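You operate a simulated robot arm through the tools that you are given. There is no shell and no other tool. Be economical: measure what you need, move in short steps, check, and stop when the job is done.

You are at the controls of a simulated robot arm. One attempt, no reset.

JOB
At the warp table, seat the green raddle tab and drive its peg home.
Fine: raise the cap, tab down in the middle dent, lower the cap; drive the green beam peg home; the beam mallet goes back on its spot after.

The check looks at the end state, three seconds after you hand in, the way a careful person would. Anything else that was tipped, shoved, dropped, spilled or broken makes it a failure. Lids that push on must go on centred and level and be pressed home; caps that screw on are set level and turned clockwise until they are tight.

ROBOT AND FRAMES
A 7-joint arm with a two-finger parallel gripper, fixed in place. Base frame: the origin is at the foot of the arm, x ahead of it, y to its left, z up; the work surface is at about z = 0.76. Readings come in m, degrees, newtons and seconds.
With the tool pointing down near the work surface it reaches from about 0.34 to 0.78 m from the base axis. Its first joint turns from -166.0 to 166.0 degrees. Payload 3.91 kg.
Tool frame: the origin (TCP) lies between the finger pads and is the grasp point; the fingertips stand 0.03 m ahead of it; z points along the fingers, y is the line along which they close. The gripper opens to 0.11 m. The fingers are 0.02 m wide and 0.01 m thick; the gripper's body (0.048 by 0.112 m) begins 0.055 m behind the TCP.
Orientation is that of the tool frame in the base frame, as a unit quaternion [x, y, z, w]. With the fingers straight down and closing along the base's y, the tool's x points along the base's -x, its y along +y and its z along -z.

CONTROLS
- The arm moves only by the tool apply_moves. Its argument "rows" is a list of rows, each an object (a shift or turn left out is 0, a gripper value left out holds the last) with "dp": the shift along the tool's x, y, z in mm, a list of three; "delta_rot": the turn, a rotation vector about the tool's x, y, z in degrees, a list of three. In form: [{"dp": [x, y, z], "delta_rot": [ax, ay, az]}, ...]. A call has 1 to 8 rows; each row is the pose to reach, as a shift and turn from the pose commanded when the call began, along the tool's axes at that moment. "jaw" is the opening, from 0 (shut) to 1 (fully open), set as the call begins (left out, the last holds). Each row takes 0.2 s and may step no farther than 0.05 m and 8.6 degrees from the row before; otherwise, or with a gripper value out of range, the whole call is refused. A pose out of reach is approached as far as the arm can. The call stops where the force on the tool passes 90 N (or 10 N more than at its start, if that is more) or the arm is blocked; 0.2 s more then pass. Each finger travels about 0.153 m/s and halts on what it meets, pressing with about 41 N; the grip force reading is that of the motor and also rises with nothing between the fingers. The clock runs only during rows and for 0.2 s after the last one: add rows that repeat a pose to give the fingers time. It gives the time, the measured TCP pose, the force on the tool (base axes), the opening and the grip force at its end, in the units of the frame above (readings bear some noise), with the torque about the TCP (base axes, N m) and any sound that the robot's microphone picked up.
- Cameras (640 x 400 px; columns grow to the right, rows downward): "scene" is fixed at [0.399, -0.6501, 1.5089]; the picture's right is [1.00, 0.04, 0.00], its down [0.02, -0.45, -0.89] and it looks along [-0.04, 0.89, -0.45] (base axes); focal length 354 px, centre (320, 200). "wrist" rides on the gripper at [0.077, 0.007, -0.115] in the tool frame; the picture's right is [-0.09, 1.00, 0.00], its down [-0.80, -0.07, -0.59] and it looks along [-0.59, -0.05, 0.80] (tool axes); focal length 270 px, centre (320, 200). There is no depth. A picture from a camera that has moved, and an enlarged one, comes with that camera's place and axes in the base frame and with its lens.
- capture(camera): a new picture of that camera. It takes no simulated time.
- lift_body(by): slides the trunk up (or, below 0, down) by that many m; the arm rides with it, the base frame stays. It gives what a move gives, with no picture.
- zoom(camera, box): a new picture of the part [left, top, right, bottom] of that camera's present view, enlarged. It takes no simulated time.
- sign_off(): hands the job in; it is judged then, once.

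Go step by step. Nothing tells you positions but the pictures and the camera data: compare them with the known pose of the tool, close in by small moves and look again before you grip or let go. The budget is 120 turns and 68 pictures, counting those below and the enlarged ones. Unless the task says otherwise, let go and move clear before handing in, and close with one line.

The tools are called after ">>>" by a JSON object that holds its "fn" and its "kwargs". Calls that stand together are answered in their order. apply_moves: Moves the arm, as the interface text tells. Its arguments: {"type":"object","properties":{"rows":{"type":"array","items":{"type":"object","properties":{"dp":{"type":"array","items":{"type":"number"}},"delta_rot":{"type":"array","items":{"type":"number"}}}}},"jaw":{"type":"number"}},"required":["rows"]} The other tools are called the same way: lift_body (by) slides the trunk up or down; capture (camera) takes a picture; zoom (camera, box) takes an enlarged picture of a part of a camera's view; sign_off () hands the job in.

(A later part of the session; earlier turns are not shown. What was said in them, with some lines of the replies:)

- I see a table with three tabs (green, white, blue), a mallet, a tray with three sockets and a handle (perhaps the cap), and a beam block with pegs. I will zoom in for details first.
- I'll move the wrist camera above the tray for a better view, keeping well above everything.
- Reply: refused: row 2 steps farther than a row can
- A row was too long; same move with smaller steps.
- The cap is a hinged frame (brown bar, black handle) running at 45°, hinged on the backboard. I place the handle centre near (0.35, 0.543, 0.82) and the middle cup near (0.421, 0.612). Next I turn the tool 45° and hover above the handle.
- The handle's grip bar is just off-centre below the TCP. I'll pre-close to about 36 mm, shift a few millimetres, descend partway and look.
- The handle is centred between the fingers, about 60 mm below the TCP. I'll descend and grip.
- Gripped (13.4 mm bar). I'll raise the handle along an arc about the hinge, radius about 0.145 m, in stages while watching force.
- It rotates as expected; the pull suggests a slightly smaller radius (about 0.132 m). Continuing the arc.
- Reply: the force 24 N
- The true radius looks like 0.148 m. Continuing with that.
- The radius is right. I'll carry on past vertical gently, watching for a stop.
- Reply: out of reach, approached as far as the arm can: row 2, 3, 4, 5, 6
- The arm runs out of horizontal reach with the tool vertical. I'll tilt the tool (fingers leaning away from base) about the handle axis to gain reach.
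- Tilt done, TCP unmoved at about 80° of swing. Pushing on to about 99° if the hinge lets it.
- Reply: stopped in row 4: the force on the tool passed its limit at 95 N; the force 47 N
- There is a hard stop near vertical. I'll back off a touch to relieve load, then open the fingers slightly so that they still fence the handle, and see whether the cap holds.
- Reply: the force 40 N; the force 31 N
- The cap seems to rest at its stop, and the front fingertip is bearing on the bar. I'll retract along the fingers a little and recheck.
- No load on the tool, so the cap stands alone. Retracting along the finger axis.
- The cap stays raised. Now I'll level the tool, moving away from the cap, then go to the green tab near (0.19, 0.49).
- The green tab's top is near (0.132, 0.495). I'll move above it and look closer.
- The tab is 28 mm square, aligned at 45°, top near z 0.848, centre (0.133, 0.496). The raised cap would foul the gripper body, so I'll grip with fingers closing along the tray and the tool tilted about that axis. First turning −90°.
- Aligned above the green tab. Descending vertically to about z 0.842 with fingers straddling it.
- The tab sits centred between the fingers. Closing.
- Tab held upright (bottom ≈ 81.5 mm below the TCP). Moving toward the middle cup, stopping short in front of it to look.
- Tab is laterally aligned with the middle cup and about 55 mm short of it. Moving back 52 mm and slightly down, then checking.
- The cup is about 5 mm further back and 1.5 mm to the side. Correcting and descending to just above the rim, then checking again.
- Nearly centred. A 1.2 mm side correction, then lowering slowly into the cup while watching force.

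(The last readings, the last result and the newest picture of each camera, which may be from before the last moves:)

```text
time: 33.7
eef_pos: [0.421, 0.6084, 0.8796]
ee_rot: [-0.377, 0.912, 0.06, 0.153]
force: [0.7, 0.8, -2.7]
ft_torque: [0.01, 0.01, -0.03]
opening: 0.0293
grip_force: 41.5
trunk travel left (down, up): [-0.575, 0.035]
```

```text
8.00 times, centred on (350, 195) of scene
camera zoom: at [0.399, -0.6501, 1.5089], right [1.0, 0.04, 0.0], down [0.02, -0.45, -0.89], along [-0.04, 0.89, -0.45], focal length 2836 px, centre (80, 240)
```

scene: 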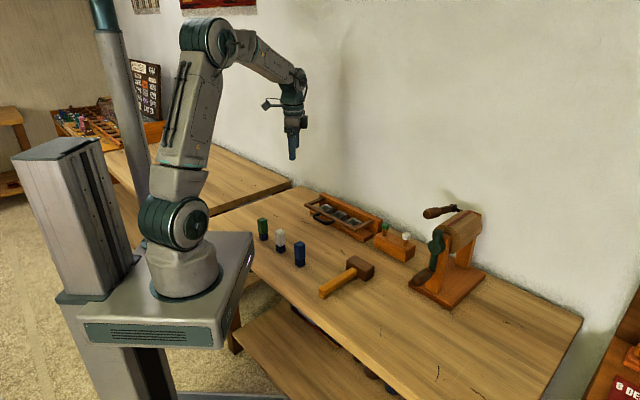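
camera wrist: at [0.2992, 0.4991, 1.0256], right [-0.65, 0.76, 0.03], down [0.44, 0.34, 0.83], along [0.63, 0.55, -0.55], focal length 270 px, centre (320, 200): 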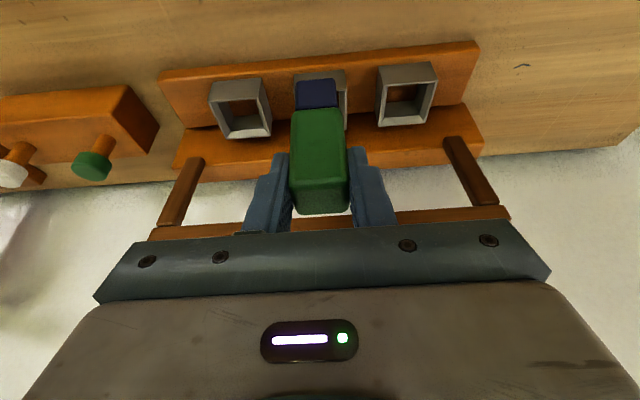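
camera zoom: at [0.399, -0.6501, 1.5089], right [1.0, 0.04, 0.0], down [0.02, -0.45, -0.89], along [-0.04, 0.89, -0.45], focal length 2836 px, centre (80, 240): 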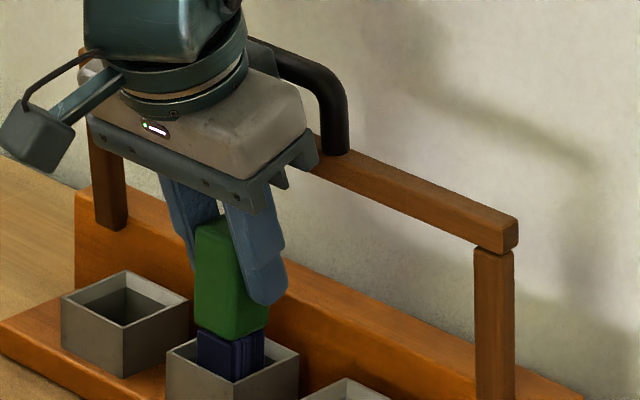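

The tab is in the cup opening, though the reading is a few millimetres off what I commanded. Letting it settle and reading the pose again.

>>> {"fn": "apply_moves", "kwargs": {"rows": [{"dp": [0, 0, 0]}, {"dp": [0, 0, 0]}]}}

```text
time: 34.3
eef_pos: [0.4205, 0.6092, 0.8871]
ee_rot: [-0.376, 0.91, 0.065, 0.16]
force: [0.3, -0.6, 0.1]
ft_torque: [0.0, 0.0, 0.0]
opening: 0.0291
grip_force: 41.9
trunk travel left (down, up): [-0.575, 0.035]
```

Settled. Shifting 2.3 mm sideways to centre and descending further until it touches bottom.

>>> {"fn": "apply_moves", "kwargs": {"rows": [{"dp": [0, 2.3, 0]}, {"dp": [1.7, 2.3, 4.7]}, {"dp": [3.4, 2.3, 9.4]}, {"dp": [5.1, 2.3, 14.1]}, {"dp": [5.1, 2.3, 14.1]}, {"dp": [5.1, 2.3, 14.1]}]}}

>>> {"fn": "zoom", "kwargs": {"camera": "wrist", "box": [220, 30, 420, 155]}}

```text
time: 35.7
eef_pos: [0.4193, 0.6131, 0.8731]
ee_rot: [-0.376, 0.91, 0.066, 0.161]
force: [0.4, -0.1, -0.1]
ft_torque: [-0.01, -0.01, -0.01]
opening: 0.0291
grip_force: 41.0
trunk travel left (down, up): [-0.575, 0.035]
```

```text
3.20 times, centred on (320, 92) of wrist
camera zoom: at [0.3353, 0.5391, 0.9542], right [-0.64, 0.76, 0.03], down [0.44, 0.34, 0.83], along [0.63, 0.55, -0.55], focal length 865 px, centre (320, 544)
```

zoom: 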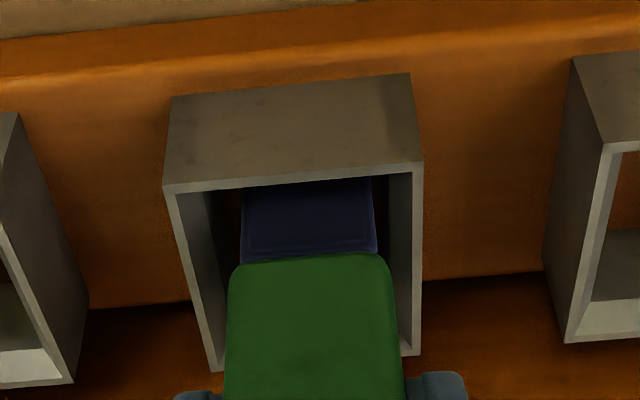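

>>> {"fn": "apply_moves", "kwargs": {"rows": [{"dp": [1, 0, 2.8]}, {"dp": [2, 0, 5.6]}, {"dp": [2.7, 0, 7.5]}, {"dp": [2.7, 0, 7.5]}]}}

```text
time: 36.7
eef_pos: [0.4184, 0.6117, 0.8648]
ee_rot: [-0.377, 0.91, 0.066, 0.16]
force: [0.1, 1.1, -0.2]
ft_torque: [0.01, 0.0, 0.0]
opening: 0.0292
grip_force: 41.1
trunk travel left (down, up): [-0.575, 0.035]
```

>>> {"fn": "apply_moves", "kwargs": {"rows": [{"dp": [0.7, 0, 1.9]}, {"dp": [1.4, 0, 3.8]}, {"dp": [2, 0, 5.6]}, {"dp": [2, 0, 5.6]}]}}

```text
time: 37.7
eef_pos: [0.4197, 0.6116, 0.8608]
ee_rot: [-0.375, 0.91, 0.066, 0.161]
force: [-0.3, -1.3, 10.1]
ft_torque: [-0.14, 0.17, 0.03]
opening: 0.0291
grip_force: 40.9
trunk travel left (down, up): [-0.575, 0.035]
```

Contact at about 10 N with the tab bottom near z 0.779. Checking the picture before releasing.

>>> {"fn": "zoom", "kwargs": {"camera": "scene", "box": [310, 175, 390, 225]}}

>>> {"fn": "zoom", "kwargs": {"camera": "wrist", "box": [220, 30, 420, 230]}}

```text
8.00 times, centred on (350, 200) of scene
camera zoom: at [0.399, -0.6501, 1.5089], right [1.0, 0.04, 0.0], down [0.02, -0.45, -0.89], along [-0.04, 0.89, -0.45], focal length 2836 px, centre (80, 200)
```

zoom: 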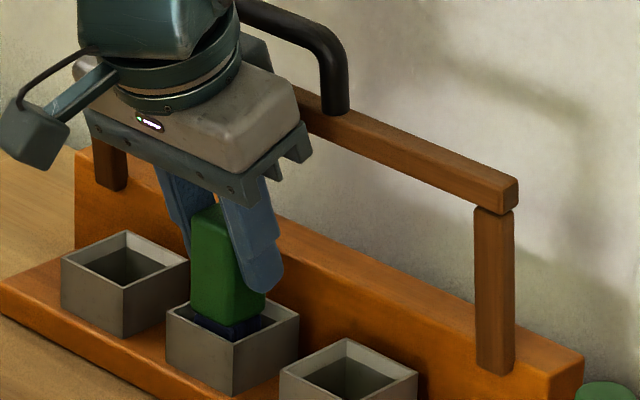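

```text
2.00 times, centred on (320, 130) of wrist
camera zoom: at [0.3356, 0.5381, 0.9422], right [-0.64, 0.76, 0.03], down [0.44, 0.34, 0.83], along [0.63, 0.55, -0.55], focal length 541 px, centre (320, 340)
```

zoom: 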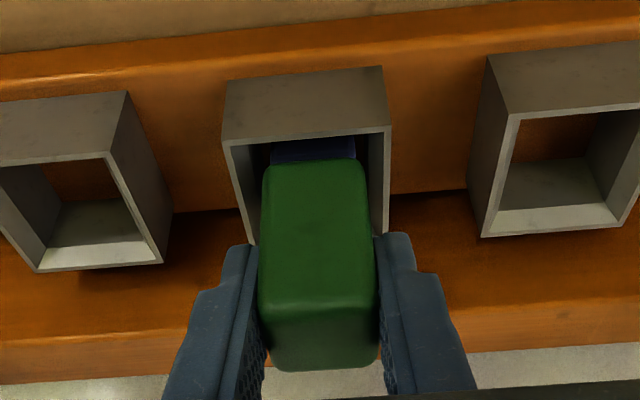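

The tab stands in the middle cup. Releasing and retracting along the fingers.

>>> {"fn": "apply_moves", "kwargs": {"rows": [{"dp": [0, 0, 0]}, {"dp": [0, 0, 0]}], "jaw": 0.48}}

>>> {"fn": "apply_moves", "kwargs": {"rows": [{"dp": [0, 0, -20]}, {"dp": [0, 0, -45]}, {"dp": [0, 0, -80]}, {"dp": [0, 0, -120]}, {"dp": [0, 0, -120]}]}}

>>> {"fn": "zoom", "kwargs": {"camera": "scene", "box": [300, 160, 400, 230]}}

```text
time: 38.3
eef_pos: [0.4189, 0.612, 0.859]
ee_rot: [-0.376, 0.91, 0.066, 0.161]
force: [0.0, -0.8, -0.3]
ft_torque: [0.0, 0.04, 0.02]
opening: 0.0528
grip_force: 0.1
trunk travel left (down, up): [-0.575, 0.035]
```

```text
time: 39.5
eef_pos: [0.3891, 0.5823, 0.9725]
ee_rot: [-0.377, 0.91, 0.066, 0.161]
force: [0.2, -0.3, 0.2]
ft_torque: [0.0, 0.0, -0.01]
opening: 0.0526
grip_force: 0.1
trunk travel left (down, up): [-0.575, 0.035]
```

```text
5.71 times, centred on (350, 195) of scene
camera zoom: at [0.399, -0.6501, 1.5089], right [1.0, 0.04, 0.0], down [0.02, -0.45, -0.89], along [-0.04, 0.89, -0.45], focal length 2026 px, centre (149, 229)
```

zoom: 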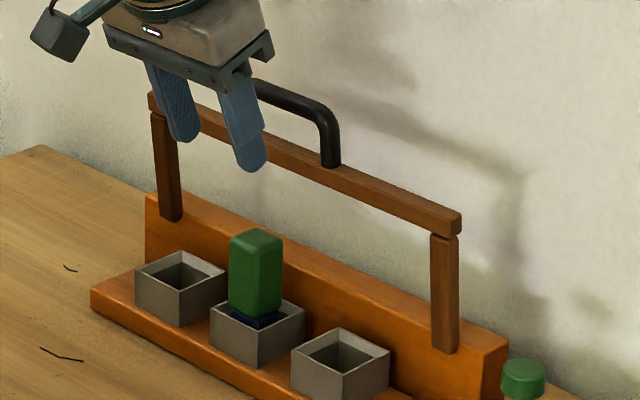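

The tab stands upright. Now I'll re-orient (level, yaw back +90°) to re-grip the cap handle.

>>> {"fn": "apply_moves", "kwargs": {"rows": [{"dp": [6, 0, -13], "delta_rot": [0, 5, 0]}, {"dp": [12, 0, -26], "delta_rot": [0, 10, 0]}, {"dp": [18, 0, -39], "delta_rot": [0, 15, 0]}, {"dp": [24, 0, -51], "delta_rot": [0, 20, 0]}, {"dp": [24, 0, -51], "delta_rot": [0, 20, 0]}]}}

>>> {"fn": "apply_moves", "kwargs": {"rows": [{"delta_rot": [0, 0, 8.5]}, {"delta_rot": [0, 0, 17]}, {"delta_rot": [0, 0, 25.5]}, {"delta_rot": [0, 0, 34]}, {"delta_rot": [0, 0, 42.5]}, {"delta_rot": [0, 0, 51]}, {"delta_rot": [0, 0, 59.5]}, {"delta_rot": [0, 0, 68]}]}}

>>> {"fn": "apply_moves", "kwargs": {"rows": [{"delta_rot": [0, 0, 7.5]}, {"delta_rot": [0, 0, 15]}, {"delta_rot": [0, 0, 22]}, {"delta_rot": [0, 0, 22]}]}}

>>> {"fn": "apply_moves", "kwargs": {"rows": [{"delta_rot": [-6, 0, 0]}, {"delta_rot": [-12, 0, 0]}, {"delta_rot": [-18, 0, 0]}, {"delta_rot": [-18, 0, 0]}]}}

```text
time: 40.7
eef_pos: [0.3609, 0.5552, 1.013]
ee_rot: [-0.383, 0.924, -0.001, -0.001]
force: [0.1, 0.1, -0.7]
ft_torque: [0.04, -0.02, -0.03]
opening: 0.0528
grip_force: 0.1
trunk travel left (down, up): [-0.575, 0.035]
```

```text
time: 42.5
eef_pos: [0.3608, 0.5543, 1.013]
ee_rot: [0.202, 0.979, -0.002, 0.001]
force: [0.5, -0.6, 0.1]
ft_torque: [-0.03, 0.0, 0.01]
opening: 0.0528
grip_force: 0.1
trunk travel left (down, up): [-0.575, 0.035]
```

```text
time: 43.5
eef_pos: [0.3612, 0.5547, 1.0127]
ee_rot: [0.384, 0.923, 0.0, 0.001]
force: [1.2, 0.3, 1.6]
ft_torque: [-0.02, 0.03, 0.0]
opening: 0.053
grip_force: 0.0
trunk travel left (down, up): [-0.575, 0.035]
```

```text
time: 44.5
eef_pos: [0.3608, 0.5553, 1.0121]
ee_rot: [0.379, 0.912, 0.145, 0.06]
force: [-0.7, 0.1, -0.3]
ft_torque: [0.0, 0.0, 0.0]
opening: 0.0529
grip_force: 0.0
trunk travel left (down, up): [-0.575, 0.035]
```

>>> {"fn": "apply_moves", "kwargs": {"rows": [{"dp": [0, 9, -27]}, {"dp": [2, 40, -17]}, {"dp": [4, 70, -6]}, {"dp": [5, 94, 2.7]}, {"dp": [5, 94, 2.7]}]}}

>>> {"fn": "capture", "kwargs": {"camera": "wrist"}}

```text
time: 45.7
eef_pos: [0.423, 0.6223, 1.0392]
ee_rot: [0.379, 0.912, 0.144, 0.061]
force: [-0.5, -0.4, -0.4]
ft_torque: [-0.04, -0.01, -0.04]
opening: 0.0527
grip_force: 0.1
trunk travel left (down, up): [-0.575, 0.035]
```

```text
22 pictures are left
camera wrist: at [0.3483, 0.657, 1.1508], right [0.73, 0.61, 0.31], down [0.39, -0.74, 0.55], along [0.56, -0.28, -0.78], focal length 270 px, centre (320, 200)
```

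wrist: 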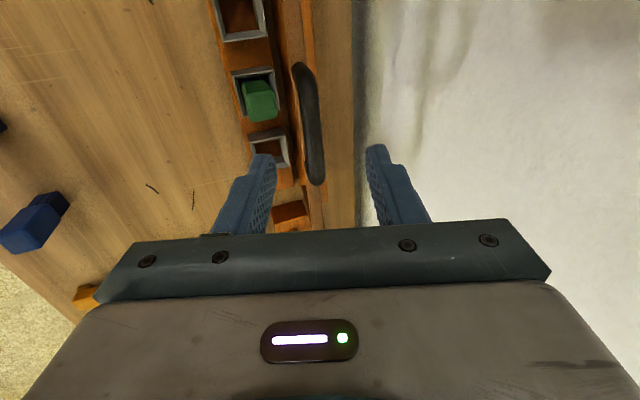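

The handle's bar lies about 9 mm off in tool y and 70 mm ahead. Approaching and gripping.

>>> {"fn": "apply_moves", "kwargs": {"rows": [{"dp": [4, -9, 0]}, {"dp": [6, -9, 25]}, {"dp": [6, -9, 48]}, {"dp": [6, -9, 63]}, {"dp": [6, -9, 63]}]}}

>>> {"fn": "capture", "kwargs": {"camera": "wrist"}}

```text
time: 46.9
eef_pos: [0.4252, 0.6332, 0.9769]
ee_rot: [0.379, 0.912, 0.144, 0.061]
force: [-0.3, 0.5, 0.3]
ft_torque: [-0.01, 0.01, -0.02]
opening: 0.0527
grip_force: 0.1
trunk travel left (down, up): [-0.575, 0.035]
```

```text
21 pictures are left
camera wrist: at [0.351, 0.6666, 1.087], right [0.73, 0.61, 0.31], down [0.39, -0.74, 0.55], along [0.56, -0.28, -0.78], focal length 270 px, centre (320, 200)
```

wrist: 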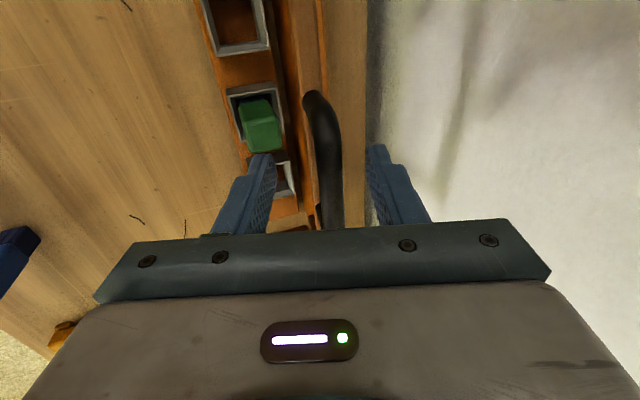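

The handle lies between the fingers. Gripping.

>>> {"fn": "apply_moves", "kwargs": {"rows": [{"dp": [0, 0, 0]}, {"dp": [0, 0, 0]}, {"dp": [0, 0, 0]}], "jaw": 0.05}}

```text
time: 47.7
eef_pos: [0.425, 0.6318, 0.9771]
ee_rot: [0.379, 0.912, 0.143, 0.061]
force: [-0.6, -0.2, 0.8]
ft_torque: [0.06, 0.07, -0.04]
opening: 0.0131
grip_force: 44.6
trunk travel left (down, up): [-0.575, 0.035]
```

Gripped at about 79°. Lowering along the arc while levelling the tool.

>>> {"fn": "apply_moves", "kwargs": {"rows": [{"dp": [0, -8.3, -0.6], "delta_rot": [2, 0, 0]}, {"dp": [0, -17, -0.9], "delta_rot": [4, 0, 0]}, {"dp": [0, -27, -0.3], "delta_rot": [6.5, 0, 0]}, {"dp": [0, -37, 0.7], "delta_rot": [9, 0, 0]}, {"dp": [0, -56.5, 5.1], "delta_rot": [14, 0, 0]}, {"dp": [0, -75.3, 12.3], "delta_rot": [18, 0, 0]}, {"dp": [0, -75.3, 12.3], "delta_rot": [18, 0, 0]}]}}

```text
time: 49.3
eef_pos: [0.3775, 0.5855, 0.9401]
ee_rot: [0.384, 0.923, -0.002, 0.0]
force: [4.2, -2.6, -1.5]
ft_torque: [-0.03, -0.1, 0.52]
opening: 0.0132
grip_force: 44.6
trunk travel left (down, up): [-0.575, 0.035]
```

>>> {"fn": "apply_moves", "kwargs": {"rows": [{"dp": [0, -14.4, 14.9]}, {"dp": [0, -26.5, 31.6]}, {"dp": [0, -36.2, 49.8]}, {"dp": [0, -43.3, 69.2]}, {"dp": [0, -47.6, 89.4]}, {"dp": [0, -47.6, 89.4]}]}}

>>> {"fn": "zoom", "kwargs": {"camera": "scene", "box": [290, 170, 410, 245]}}

```text
time: 50.7
eef_pos: [0.3439, 0.5506, 0.8524]
ee_rot: [0.384, 0.923, -0.003, 0.001]
force: [0.8, -25.5, -0.9]
ft_torque: [-0.46, -0.1, 0.91]
opening: 0.0137
grip_force: 45.3
trunk travel left (down, up): [-0.575, 0.035]
```

```text
5.33 times, centred on (350, 208) of scene
camera zoom: at [0.399, -0.6501, 1.5089], right [1.0, 0.04, 0.0], down [0.02, -0.45, -0.89], along [-0.04, 0.89, -0.45], focal length 1891 px, centre (160, 160)
```

zoom: 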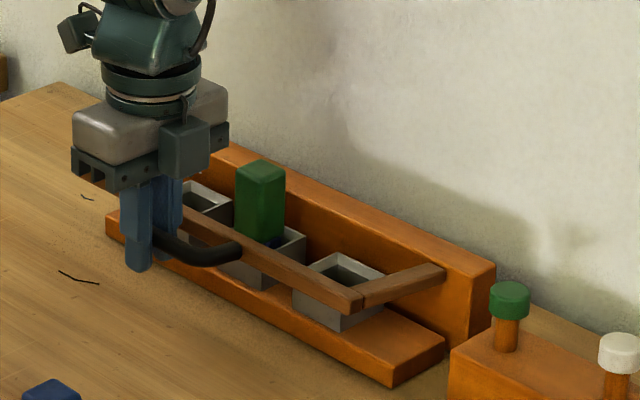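

Nearly closed; some side load, so I'll ease sideways slightly while finishing the last 20 mm.

>>> {"fn": "apply_moves", "kwargs": {"rows": [{"dp": [-2, -2.5, 3]}, {"dp": [-2, -3, 10]}, {"dp": [-2, -3, 17]}, {"dp": [-2, -3, 17]}]}}

```text
time: 51.7
eef_pos: [0.3416, 0.5494, 0.8347]
ee_rot: [0.383, 0.924, -0.002, 0.0]
force: [-1.1, -15.2, -1.0]
ft_torque: [-0.11, -0.1, 0.91]
opening: 0.0137
grip_force: 44.9
trunk travel left (down, up): [-0.575, 0.035]
```

>>> {"fn": "apply_moves", "kwargs": {"rows": [{"dp": [-1, -0.5, 3]}, {"dp": [-1, -0.5, 5]}, {"dp": [-1, -0.5, 5]}]}}

>>> {"fn": "zoom", "kwargs": {"camera": "scene", "box": [290, 170, 410, 245]}}

```text
time: 52.5
eef_pos: [0.3425, 0.5493, 0.8307]
ee_rot: [0.383, 0.924, 0.0, 0.0]
force: [-4.7, -6.2, 1.7]
ft_torque: [0.02, -0.19, 0.92]
opening: 0.0135
grip_force: 45.2
trunk travel left (down, up): [-0.575, 0.035]
```

```text
5.33 times, centred on (350, 208) of scene
camera zoom: at [0.399, -0.6501, 1.5089], right [1.0, 0.04, 0.0], down [0.02, -0.45, -0.89], along [-0.04, 0.89, -0.45], focal length 1891 px, centre (160, 160)
```

zoom: 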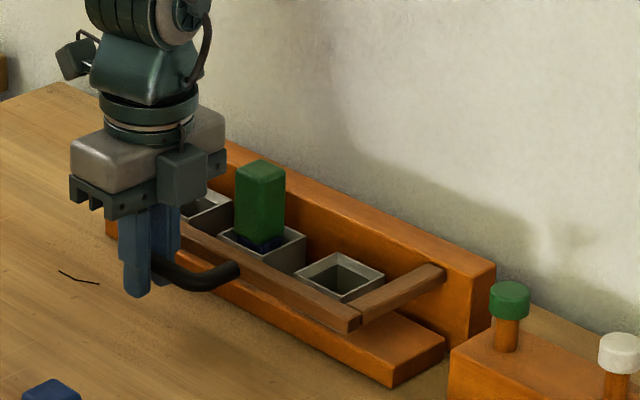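

>>> {"fn": "apply_moves", "kwargs": {"rows": [{"dp": [0, -0.5, 2]}, {"dp": [0, -0.5, 4]}, {"dp": [0, -0.5, 4]}]}}

```text
time: 53.3
eef_pos: [0.3425, 0.5504, 0.8274]
ee_rot: [0.384, 0.923, 0.0, 0.001]
force: [-5.2, 2.9, 14.9]
ft_torque: [0.05, 0.0, 0.9]
opening: 0.0139
grip_force: 45.3
trunk travel left (down, up): [-0.575, 0.035]
```

Resistance at the closed stop. Opening slightly and withdrawing straight up.

>>> {"fn": "apply_moves", "kwargs": {"rows": [{"dp": [0, 0, 0]}, {"dp": [0, 0, 0]}], "jaw": 0.28}}

>>> {"fn": "apply_moves", "kwargs": {"rows": [{"dp": [0, 0, -10]}, {"dp": [0, 0, -25]}, {"dp": [0, 0, -50]}, {"dp": [0, 0, -90]}, {"dp": [0, 0, -130]}, {"dp": [0, 0, -130]}]}}

>>> {"fn": "zoom", "kwargs": {"camera": "scene", "box": [300, 182, 390, 246]}}

```text
time: 53.9
eef_pos: [0.3416, 0.5475, 0.8256]
ee_rot: [0.384, 0.923, -0.002, 0.0]
force: [0.1, 0.1, 0.0]
ft_torque: [-0.04, -0.01, -0.02]
opening: 0.0309
grip_force: 0.0
trunk travel left (down, up): [-0.575, 0.035]
```

```text
time: 55.3
eef_pos: [0.3434, 0.5513, 0.9545]
ee_rot: [0.383, 0.924, -0.001, 0.001]
force: [0.6, -0.9, 0.8]
ft_torque: [0.04, -0.02, 0.01]
opening: 0.0309
grip_force: 0.2
trunk travel left (down, up): [-0.575, 0.035]
```

```text
6.25 times, centred on (345, 214) of scene
camera zoom: at [0.399, -0.6501, 1.5089], right [1.0, 0.04, 0.0], down [0.02, -0.45, -0.89], along [-0.04, 0.89, -0.45], focal length 2216 px, centre (164, 112)
```

zoom: 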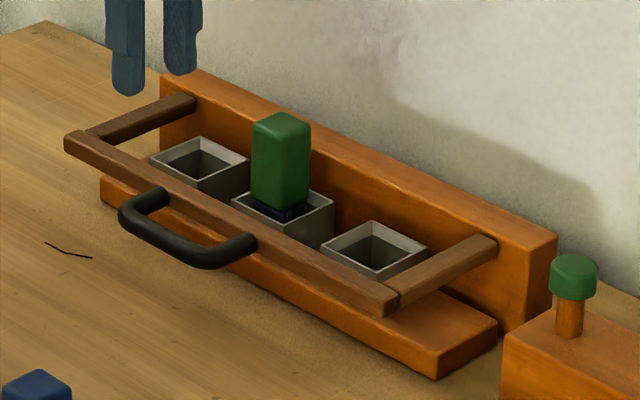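

The cap is closed exactly as before and the tab stands in the middle cup. Next the mallet: head centre ≈ (0.488, 0.30), head about 77×40×43 mm, all at 45°. I'll rotate and move above it.

>>> {"fn": "apply_moves", "kwargs": {"rows": [{"dp": [-35, -9, -5], "delta_rot": [0, 0, -8.5]}, {"dp": [-70, -19, -10], "delta_rot": [0, 0, -17]}, {"dp": [-105, -28, -10], "delta_rot": [0, 0, -25.5]}, {"dp": [-140, -38, -10], "delta_rot": [0, 0, -34]}, {"dp": [-175, -47, -10], "delta_rot": [0, 0, -42.5]}, {"dp": [-210, -57, -10], "delta_rot": [0, 0, -51]}, {"dp": [-245, -66, -10], "delta_rot": [0, 0, -59.5]}, {"dp": [-280, -76, -10], "delta_rot": [0, 0, -68]}], "jaw": 1}}

>>> {"fn": "apply_moves", "kwargs": {"rows": [{"delta_rot": [0, 0, -7.5]}, {"delta_rot": [0, 0, -15]}, {"delta_rot": [0, 0, -22]}, {"delta_rot": [0, 0, -22]}]}}

>>> {"fn": "capture", "kwargs": {"camera": "wrist"}}

```text
time: 57.1
eef_pos: [0.4872, 0.2979, 0.9653]
ee_rot: [-0.199, 0.98, -0.001, 0.001]
force: [0.5, -0.2, -0.3]
ft_torque: [0.03, 0.05, 0.02]
opening: 0.1101
grip_force: 0.0
trunk travel left (down, up): [-0.575, 0.035]
```

```text
time: 58.1
eef_pos: [0.4855, 0.2956, 0.9663]
ee_rot: [-0.382, 0.924, -0.001, -0.002]
force: [-0.9, -0.6, 0.7]
ft_torque: [0.0, 0.0, 0.0]
opening: 0.11
grip_force: 0.2
trunk travel left (down, up): [-0.575, 0.035]
```

```text
17 pictures are left
camera wrist: at [0.4271, 0.2475, 1.0804], right [-0.64, 0.77, 0.0], down [0.62, 0.52, 0.59], along [0.46, 0.38, -0.8], focal length 270 px, centre (320, 200)
```

wrist: 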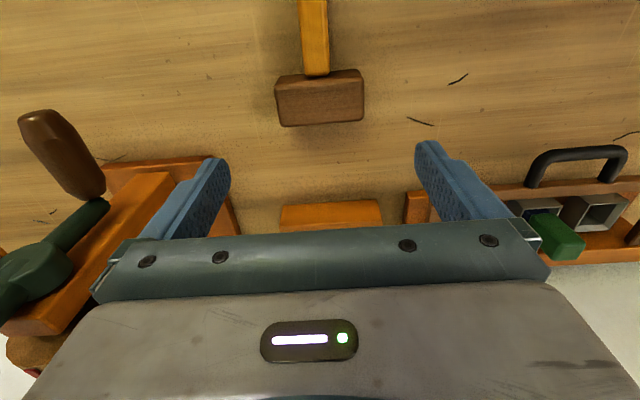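

>>> {"fn": "zoom", "kwargs": {"camera": "wrist", "box": [240, 40, 400, 140]}}

```text
4.00 times, centred on (320, 90) of wrist
camera zoom: at [0.4271, 0.2475, 1.0804], right [-0.64, 0.77, 0.0], down [0.62, 0.52, 0.59], along [0.46, 0.38, -0.8], focal length 1081 px, centre (320, 640)
```

zoom: 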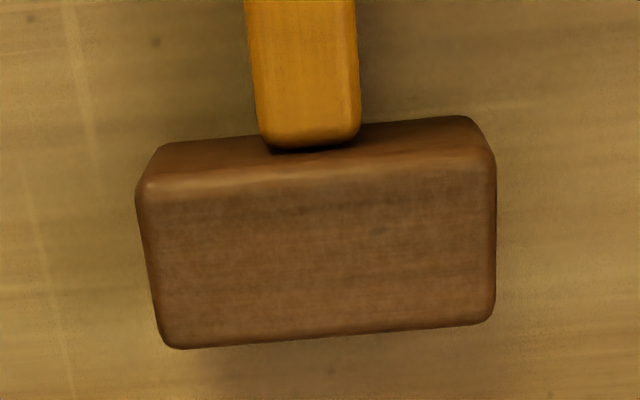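

Head centre ≈ (0.492, 0.304), length ≈ 86 mm, aligned with the fingers. Shifting and descending to just above it for a check.

>>> {"fn": "apply_moves", "kwargs": {"rows": [{"dp": [-10, 1.5, 20]}, {"dp": [-10, 1.5, 60]}, {"dp": [-10, 1.5, 90]}, {"dp": [-10, 1.5, 115]}, {"dp": [-10, 1.5, 115]}]}}

>>> {"fn": "capture", "kwargs": {"camera": "wrist"}}

```text
time: 59.3
eef_pos: [0.4917, 0.3025, 0.8506]
ee_rot: [-0.381, 0.924, 0.0, 0.0]
force: [-0.2, -0.5, -0.3]
ft_torque: [-0.03, -0.04, 0.03]
opening: 0.11
grip_force: 0.0
trunk travel left (down, up): [-0.575, 0.035]
```

```text
15 pictures are left
camera wrist: at [0.4316, 0.254, 0.964], right [-0.64, 0.77, 0.0], down [0.62, 0.52, 0.59], along [0.46, 0.38, -0.8], focal length 270 px, centre (320, 200)
```

wrist: 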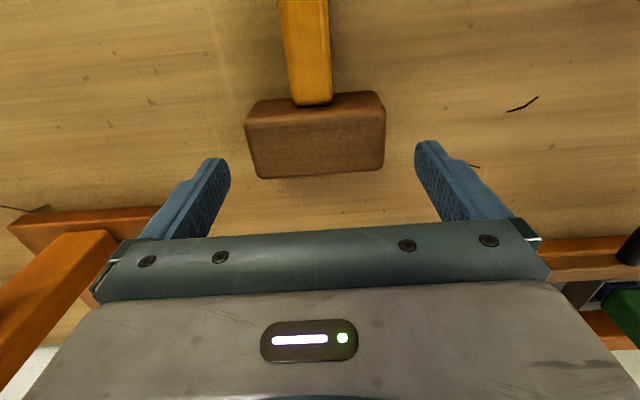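

Well centred. Descending to z≈0.805 and gripping the head.

>>> {"fn": "apply_moves", "kwargs": {"rows": [{"dp": [1, 0, 15]}, {"dp": [1, 0, 30]}, {"dp": [1, 0, 44]}, {"dp": [1, 0, 44]}]}}

>>> {"fn": "apply_moves", "kwargs": {"rows": [{"dp": [0, 0, 0]}, {"dp": [0, 0, 0]}, {"dp": [0, 0, 0]}], "jaw": 0.5}}

```text
time: 60.3
eef_pos: [0.4923, 0.3034, 0.8067]
ee_rot: [-0.381, 0.925, 0.0, 0.0]
force: [-0.6, -0.7, -0.4]
ft_torque: [0.01, -0.02, 0.01]
opening: 0.11
grip_force: 0.0
trunk travel left (down, up): [-0.575, 0.035]
```

```text
time: 61.1
eef_pos: [0.4925, 0.3047, 0.8083]
ee_rot: [-0.382, 0.924, 0.0, 0.001]
force: [1.0, -0.8, 0.9]
ft_torque: [-0.23, 0.11, 0.11]
opening: 0.0895
grip_force: 40.8
trunk travel left (down, up): [-0.575, 0.035]
```

Gripped at 89.5 mm. Lifting straight up and checking the hold.

>>> {"fn": "apply_moves", "kwargs": {"rows": [{"dp": [0, 0, -8]}, {"dp": [0, 0, -25]}, {"dp": [0, 0, -60]}, {"dp": [0, 0, -100]}, {"dp": [0, 0, -140]}, {"dp": [0, 0, -140]}]}}

>>> {"fn": "capture", "kwargs": {"camera": "scene"}}

```text
time: 62.5
eef_pos: [0.4907, 0.3009, 0.9473]
ee_rot: [-0.382, 0.924, -0.001, 0.0]
force: [-0.3, 0.0, -1.9]
ft_torque: [0.08, -0.07, -0.03]
opening: 0.0896
grip_force: 41.4
trunk travel left (down, up): [-0.575, 0.035]
```

```text
14 pictures are left
```

scene: 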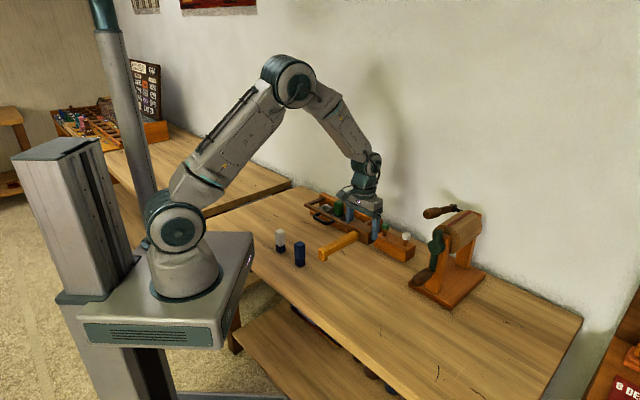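

The mallet is held level (about 2 N). The green peg's cap is near (0.588, 0.466, top ≈0.85) from two views. Moving the head over it at a safe height.

>>> {"fn": "apply_moves", "kwargs": {"rows": [{"dp": [-37, 9.6, 0]}, {"dp": [-74, 19, 0]}, {"dp": [-111, 29, 0]}, {"dp": [-148, 38, 0]}, {"dp": [-183, 47.9, 0]}, {"dp": [-183, 47.9, 0]}]}}

>>> {"fn": "zoom", "kwargs": {"camera": "scene", "box": [330, 170, 450, 270]}}

>>> {"fn": "capture", "kwargs": {"camera": "wrist"}}

```text
time: 63.9
eef_pos: [0.5885, 0.4656, 0.9472]
ee_rot: [-0.382, 0.924, -0.001, -0.001]
force: [-0.1, 1.1, -1.8]
ft_torque: [0.07, -0.03, 0.01]
opening: 0.0893
grip_force: 41.0
trunk travel left (down, up): [-0.575, 0.035]
```

```text
4.00 times, centred on (390, 220) of scene
camera zoom: at [0.399, -0.6501, 1.5089], right [1.0, 0.04, 0.0], down [0.02, -0.45, -0.89], along [-0.04, 0.89, -0.45], focal length 1418 px, centre (40, 120)
```

zoom: 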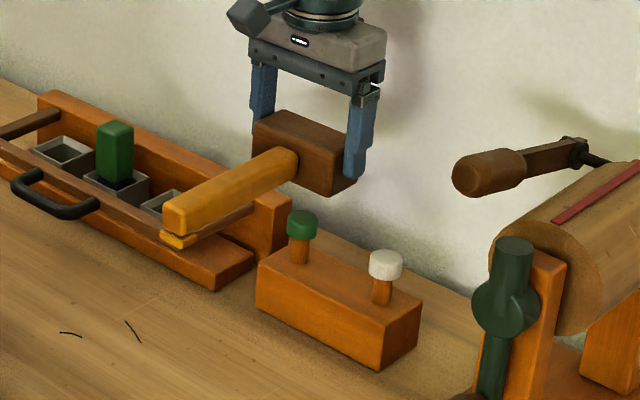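

```text
12 pictures are left
camera wrist: at [0.5295, 0.4172, 1.0615], right [-0.64, 0.77, 0.0], down [0.62, 0.52, 0.59], along [0.46, 0.38, -0.8], focal length 270 px, centre (320, 200)
```

wrist: 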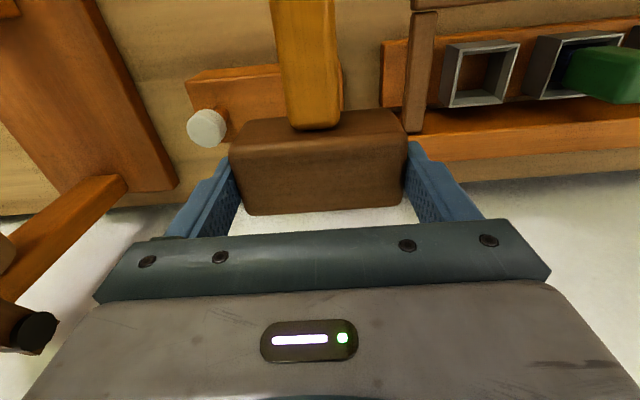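

The head is above the peg, matching in both views. Lowering to contact and seeing how the peg responds.

>>> {"fn": "apply_moves", "kwargs": {"rows": [{"dp": [0, 0, 25]}, {"dp": [0, 0, 40]}, {"dp": [0, 0, 46]}, {"dp": [0, 0, 50]}, {"dp": [0, 0, 53]}, {"dp": [0, 0, 53]}]}}

```text
time: 65.3
eef_pos: [0.5866, 0.4673, 0.8927]
ee_rot: [-0.382, 0.924, -0.001, 0.0]
force: [2.9, -1.1, 3.1]
ft_torque: [-0.02, -0.16, -0.03]
opening: 0.0898
grip_force: 40.9
trunk travel left (down, up): [-0.575, 0.035]
```

>>> {"fn": "apply_moves", "kwargs": {"rows": [{"dp": [0, 0, 3]}, {"dp": [0, 0, 6]}, {"dp": [0, 0, 9]}, {"dp": [0, 0, 9]}]}}

```text
time: 66.3
eef_pos: [0.5864, 0.4675, 0.8856]
ee_rot: [-0.382, 0.924, -0.001, -0.001]
force: [1.2, -1.0, 3.3]
ft_torque: [-0.09, -0.12, 0.01]
opening: 0.0898
grip_force: 40.6
trunk travel left (down, up): [-0.575, 0.035]
```

>>> {"fn": "zoom", "kwargs": {"camera": "scene", "box": [340, 180, 440, 260]}}

```text
5.00 times, centred on (390, 220) of scene
camera zoom: at [0.399, -0.6501, 1.5089], right [1.0, 0.04, 0.0], down [0.02, -0.45, -0.89], along [-0.04, 0.89, -0.45], focal length 1773 px, centre (-30, 100)
```

zoom: 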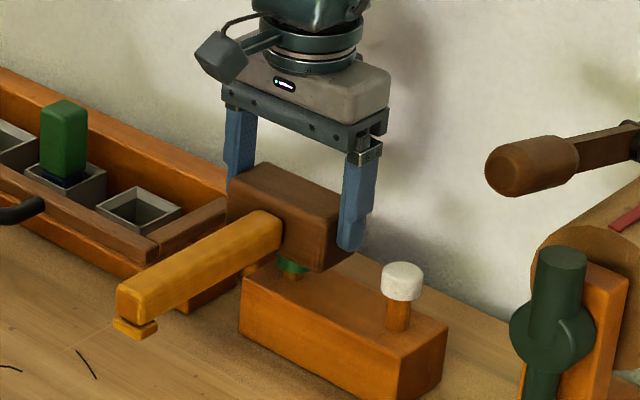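

The peg is sinking under light pressure. Continuing in small steps until it bottoms out.

>>> {"fn": "apply_moves", "kwargs": {"rows": [{"dp": [0, 0, 3]}, {"dp": [0, 0, 6]}, {"dp": [0, 0, 9]}, {"dp": [0, 0, 9]}]}}

```text
time: 67.3
eef_pos: [0.5858, 0.4674, 0.8786]
ee_rot: [-0.383, 0.924, -0.001, 0.001]
force: [-1.8, -0.2, 16.4]
ft_torque: [-0.06, -0.01, -0.02]
opening: 0.0898
grip_force: 41.5
trunk travel left (down, up): [-0.575, 0.035]
```

>>> {"fn": "apply_moves", "kwargs": {"rows": [{"dp": [0, 0, 2]}, {"dp": [0, 0, 4]}, {"dp": [0, 0, 4]}]}}

>>> {"fn": "zoom", "kwargs": {"camera": "scene", "box": [360, 200, 430, 250]}}

```text
time: 68.1
eef_pos: [0.5866, 0.4673, 0.8773]
ee_rot: [-0.382, 0.924, 0.002, 0.004]
force: [-2.1, 2.7, 38.1]
ft_torque: [0.04, -0.12, -0.02]
opening: 0.0895
grip_force: 40.6
trunk travel left (down, up): [-0.575, 0.035]
```

```text
8.00 times, centred on (395, 225) of scene
camera zoom: at [0.399, -0.6501, 1.5089], right [1.0, 0.04, 0.0], down [0.02, -0.45, -0.89], along [-0.04, 0.89, -0.45], focal length 2836 px, centre (-280, 0)
```

zoom: 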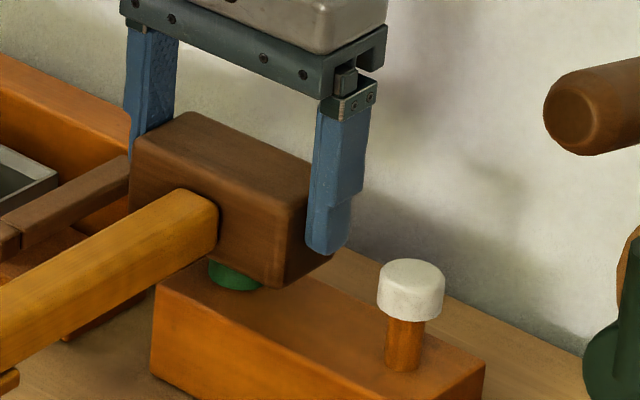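

The force rises sharply, as if bottomed. I'll lift the mallet clear and inspect the peg's gap to the block.

>>> {"fn": "apply_moves", "kwargs": {"rows": [{"dp": [0, 0, -10]}, {"dp": [0, 0, -35]}, {"dp": [0, 0, -60]}, {"dp": [0, 0, -60]}]}}

>>> {"fn": "zoom", "kwargs": {"camera": "scene", "box": [365, 205, 425, 255]}}

```text
time: 69.1
eef_pos: [0.5858, 0.4667, 0.9319]
ee_rot: [-0.382, 0.924, -0.001, -0.001]
force: [-0.4, -0.3, -2.0]
ft_torque: [0.05, -0.06, 0.01]
opening: 0.0896
grip_force: 41.0
trunk travel left (down, up): [-0.575, 0.035]
```

```text
8.00 times, centred on (395, 230) of scene
camera zoom: at [0.399, -0.6501, 1.5089], right [1.0, 0.04, 0.0], down [0.02, -0.45, -0.89], along [-0.04, 0.89, -0.45], focal length 2836 px, centre (-280, -40)
```

zoom: 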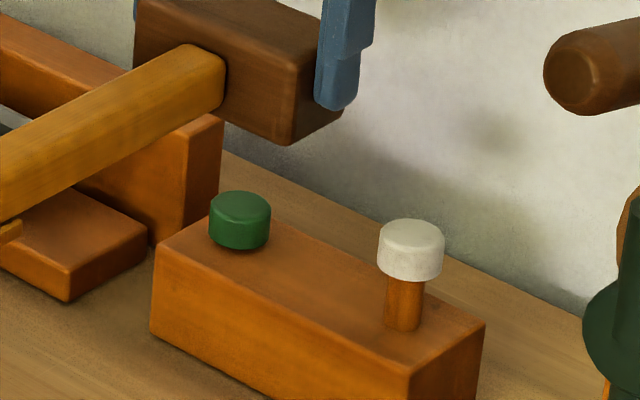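

The green cap now sits on the block. One firmer stroke to make sure that it's fully home.

>>> {"fn": "apply_moves", "kwargs": {"rows": [{"dp": [0, 0, 35]}, {"dp": [0, 0, 58]}, {"dp": [0, 0, 62]}, {"dp": [0, 0, 65]}, {"dp": [0, 0, 65]}]}}

>>> {"fn": "apply_moves", "kwargs": {"rows": [{"dp": [0, 0, -10]}, {"dp": [0, 0, -35]}, {"dp": [0, 0, -70]}, {"dp": [0, 0, -70]}]}}

>>> {"fn": "zoom", "kwargs": {"camera": "scene", "box": [355, 180, 435, 255]}}

```text
time: 70.3
eef_pos: [0.586, 0.4694, 0.8719]
ee_rot: [-0.382, 0.924, 0.001, 0.005]
force: [-2.1, 6.9, 36.6]
ft_torque: [0.06, -0.14, -0.01]
opening: 0.0892
grip_force: 41.4
trunk travel left (down, up): [-0.575, 0.035]
```

```text
time: 71.3
eef_pos: [0.5877, 0.4692, 0.9347]
ee_rot: [-0.381, 0.924, -0.001, -0.001]
force: [-0.7, -0.1, -2.3]
ft_torque: [0.07, -0.07, 0.01]
opening: 0.0896
grip_force: 41.0
trunk travel left (down, up): [-0.575, 0.035]
```

```text
5.33 times, centred on (395, 218) of scene
camera zoom: at [0.399, -0.6501, 1.5089], right [1.0, 0.04, 0.0], down [0.02, -0.45, -0.89], along [-0.04, 0.89, -0.45], focal length 1891 px, centre (-80, 107)
```

zoom: 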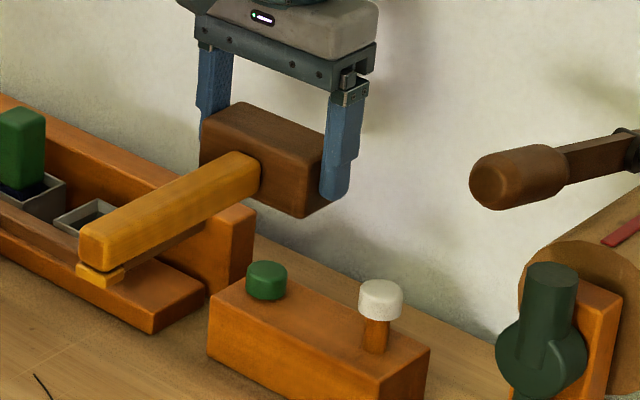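

The peg is bottomed (the mallet slid ~5 mm in the grip at the stop). Returning the mallet along the exact reverse path and lowering over its spot.

>>> {"fn": "apply_moves", "kwargs": {"rows": [{"dp": [37, -9.6, 0]}, {"dp": [74, -19, 0]}, {"dp": [111, -29, 0]}, {"dp": [148, -38, 0]}, {"dp": [183, -47.9, 0]}, {"dp": [183, -47.9, 40]}, {"dp": [183, -47.9, 80]}, {"dp": [183, -47.9, 80]}]}}

>>> {"fn": "apply_moves", "kwargs": {"rows": [{"dp": [0, 0, 20]}, {"dp": [0, 0, 35]}, {"dp": [0, 0, 42]}, {"dp": [0, 0, 42]}]}}

>>> {"fn": "zoom", "kwargs": {"camera": "scene", "box": [310, 220, 420, 305]}}

```text
time: 73.1
eef_pos: [0.4913, 0.3034, 0.8569]
ee_rot: [-0.382, 0.924, -0.001, 0.001]
force: [0.3, 0.2, -2.2]
ft_torque: [0.06, -0.06, -0.04]
opening: 0.0896
grip_force: 40.6
trunk travel left (down, up): [-0.575, 0.035]
```

```text
time: 74.1
eef_pos: [0.4916, 0.3034, 0.8144]
ee_rot: [-0.382, 0.924, 0.0, 0.001]
force: [-0.5, -0.5, -1.4]
ft_torque: [0.08, -0.03, 0.02]
opening: 0.0896
grip_force: 40.9
trunk travel left (down, up): [-0.575, 0.035]
```

```text
4.71 times, centred on (365, 262) of scene
camera zoom: at [0.399, -0.6501, 1.5089], right [1.0, 0.04, 0.0], down [0.02, -0.45, -0.89], along [-0.04, 0.89, -0.45], focal length 1668 px, centre (108, -94)
```

zoom: 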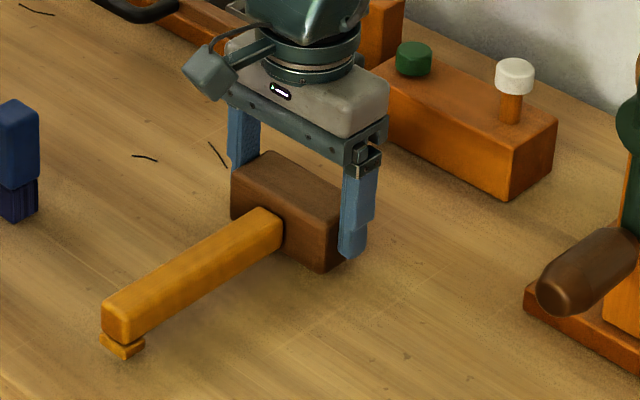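

The mallet is about 12 mm above its original place with matching outline. Lowering to touch.

>>> {"fn": "apply_moves", "kwargs": {"rows": [{"dp": [0, 0, 4]}, {"dp": [0, 0, 8]}, {"dp": [0, 0, 10.5]}, {"dp": [0, 0, 10.5]}]}}

```text
time: 75.1
eef_pos: [0.492, 0.3047, 0.8043]
ee_rot: [-0.382, 0.924, -0.001, 0.001]
force: [0.7, -0.1, -0.8]
ft_torque: [-0.04, 0.1, -0.02]
opening: 0.0896
grip_force: 40.7
trunk travel left (down, up): [-0.575, 0.035]
```

>>> {"fn": "apply_moves", "kwargs": {"rows": [{"dp": [0, 0, 1.5]}, {"dp": [0, 0, 3]}, {"dp": [0, 0, 3]}]}}

```text
time: 75.9
eef_pos: [0.4919, 0.3037, 0.8028]
ee_rot: [-0.381, 0.924, -0.001, 0.001]
force: [0.3, 4.1, 14.5]
ft_torque: [-0.32, 1.23, -0.21]
opening: 0.0896
grip_force: 40.3
trunk travel left (down, up): [-0.575, 0.035]
```

Contact with the table. Releasing and rising clear.

>>> {"fn": "apply_moves", "kwargs": {"rows": [{"dp": [0, 0, -1]}, {"dp": [0, 0, -1]}, {"dp": [0, 0, -1]}], "jaw": 1}}

>>> {"fn": "apply_moves", "kwargs": {"rows": [{"dp": [0, 0, -15]}, {"dp": [0, 0, -50]}, {"dp": [0, 0, -95]}, {"dp": [20, 0, -140]}, {"dp": [60, 0, -165]}, {"dp": [100, 0, -190]}, {"dp": [100, 0, -190]}]}}

>>> {"fn": "zoom", "kwargs": {"camera": "scene", "box": [310, 220, 420, 305]}}

```text
time: 76.7
eef_pos: [0.493, 0.3036, 0.8014]
ee_rot: [-0.382, 0.924, -0.001, 0.0]
force: [-0.2, -0.5, 0.3]
ft_torque: [0.0, 0.02, 0.03]
opening: 0.11
grip_force: 0.1
trunk travel left (down, up): [-0.575, 0.035]
```

```text
time: 78.3
eef_pos: [0.4204, 0.2346, 0.989]
ee_rot: [-0.382, 0.924, -0.001, 0.0]
force: [-0.7, 0.2, 0.1]
ft_torque: [0.02, -0.02, -0.04]
opening: 0.1096
grip_force: 0.0
trunk travel left (down, up): [-0.575, 0.035]
```

```text
4.71 times, centred on (365, 262) of scene
camera zoom: at [0.399, -0.6501, 1.5089], right [1.0, 0.04, 0.0], down [0.02, -0.45, -0.89], along [-0.04, 0.89, -0.45], focal length 1668 px, centre (108, -94)
```

zoom: 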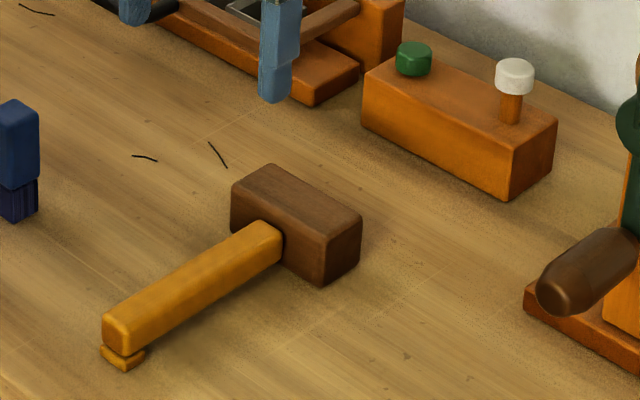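

The mallet is back within about 2 mm of its original spot. One last look at the whole before handing in.

>>> {"fn": "zoom", "kwargs": {"camera": "scene", "box": [250, 170, 430, 290]}}

```text
3.33 times, centred on (340, 230) of scene
camera zoom: at [0.399, -0.6501, 1.5089], right [1.0, 0.04, 0.0], down [0.02, -0.45, -0.89], along [-0.04, 0.89, -0.45], focal length 1182 px, centre (253, 100)
```

zoom: 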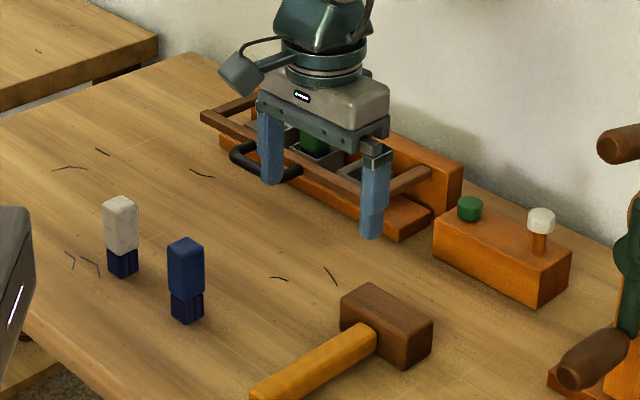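

Everything is in place: tab in the middle cup, cap lowered, green peg home, mallet back, and the gripper clear. Handing in.

>>> {"fn": "sign_off", "kwargs": {}}

```text
The job is handed in.
```

The green tab is in the middle dent with the cap lowered over it, the green peg is driven home, and the mallet is back within about 2 mm of where it started.
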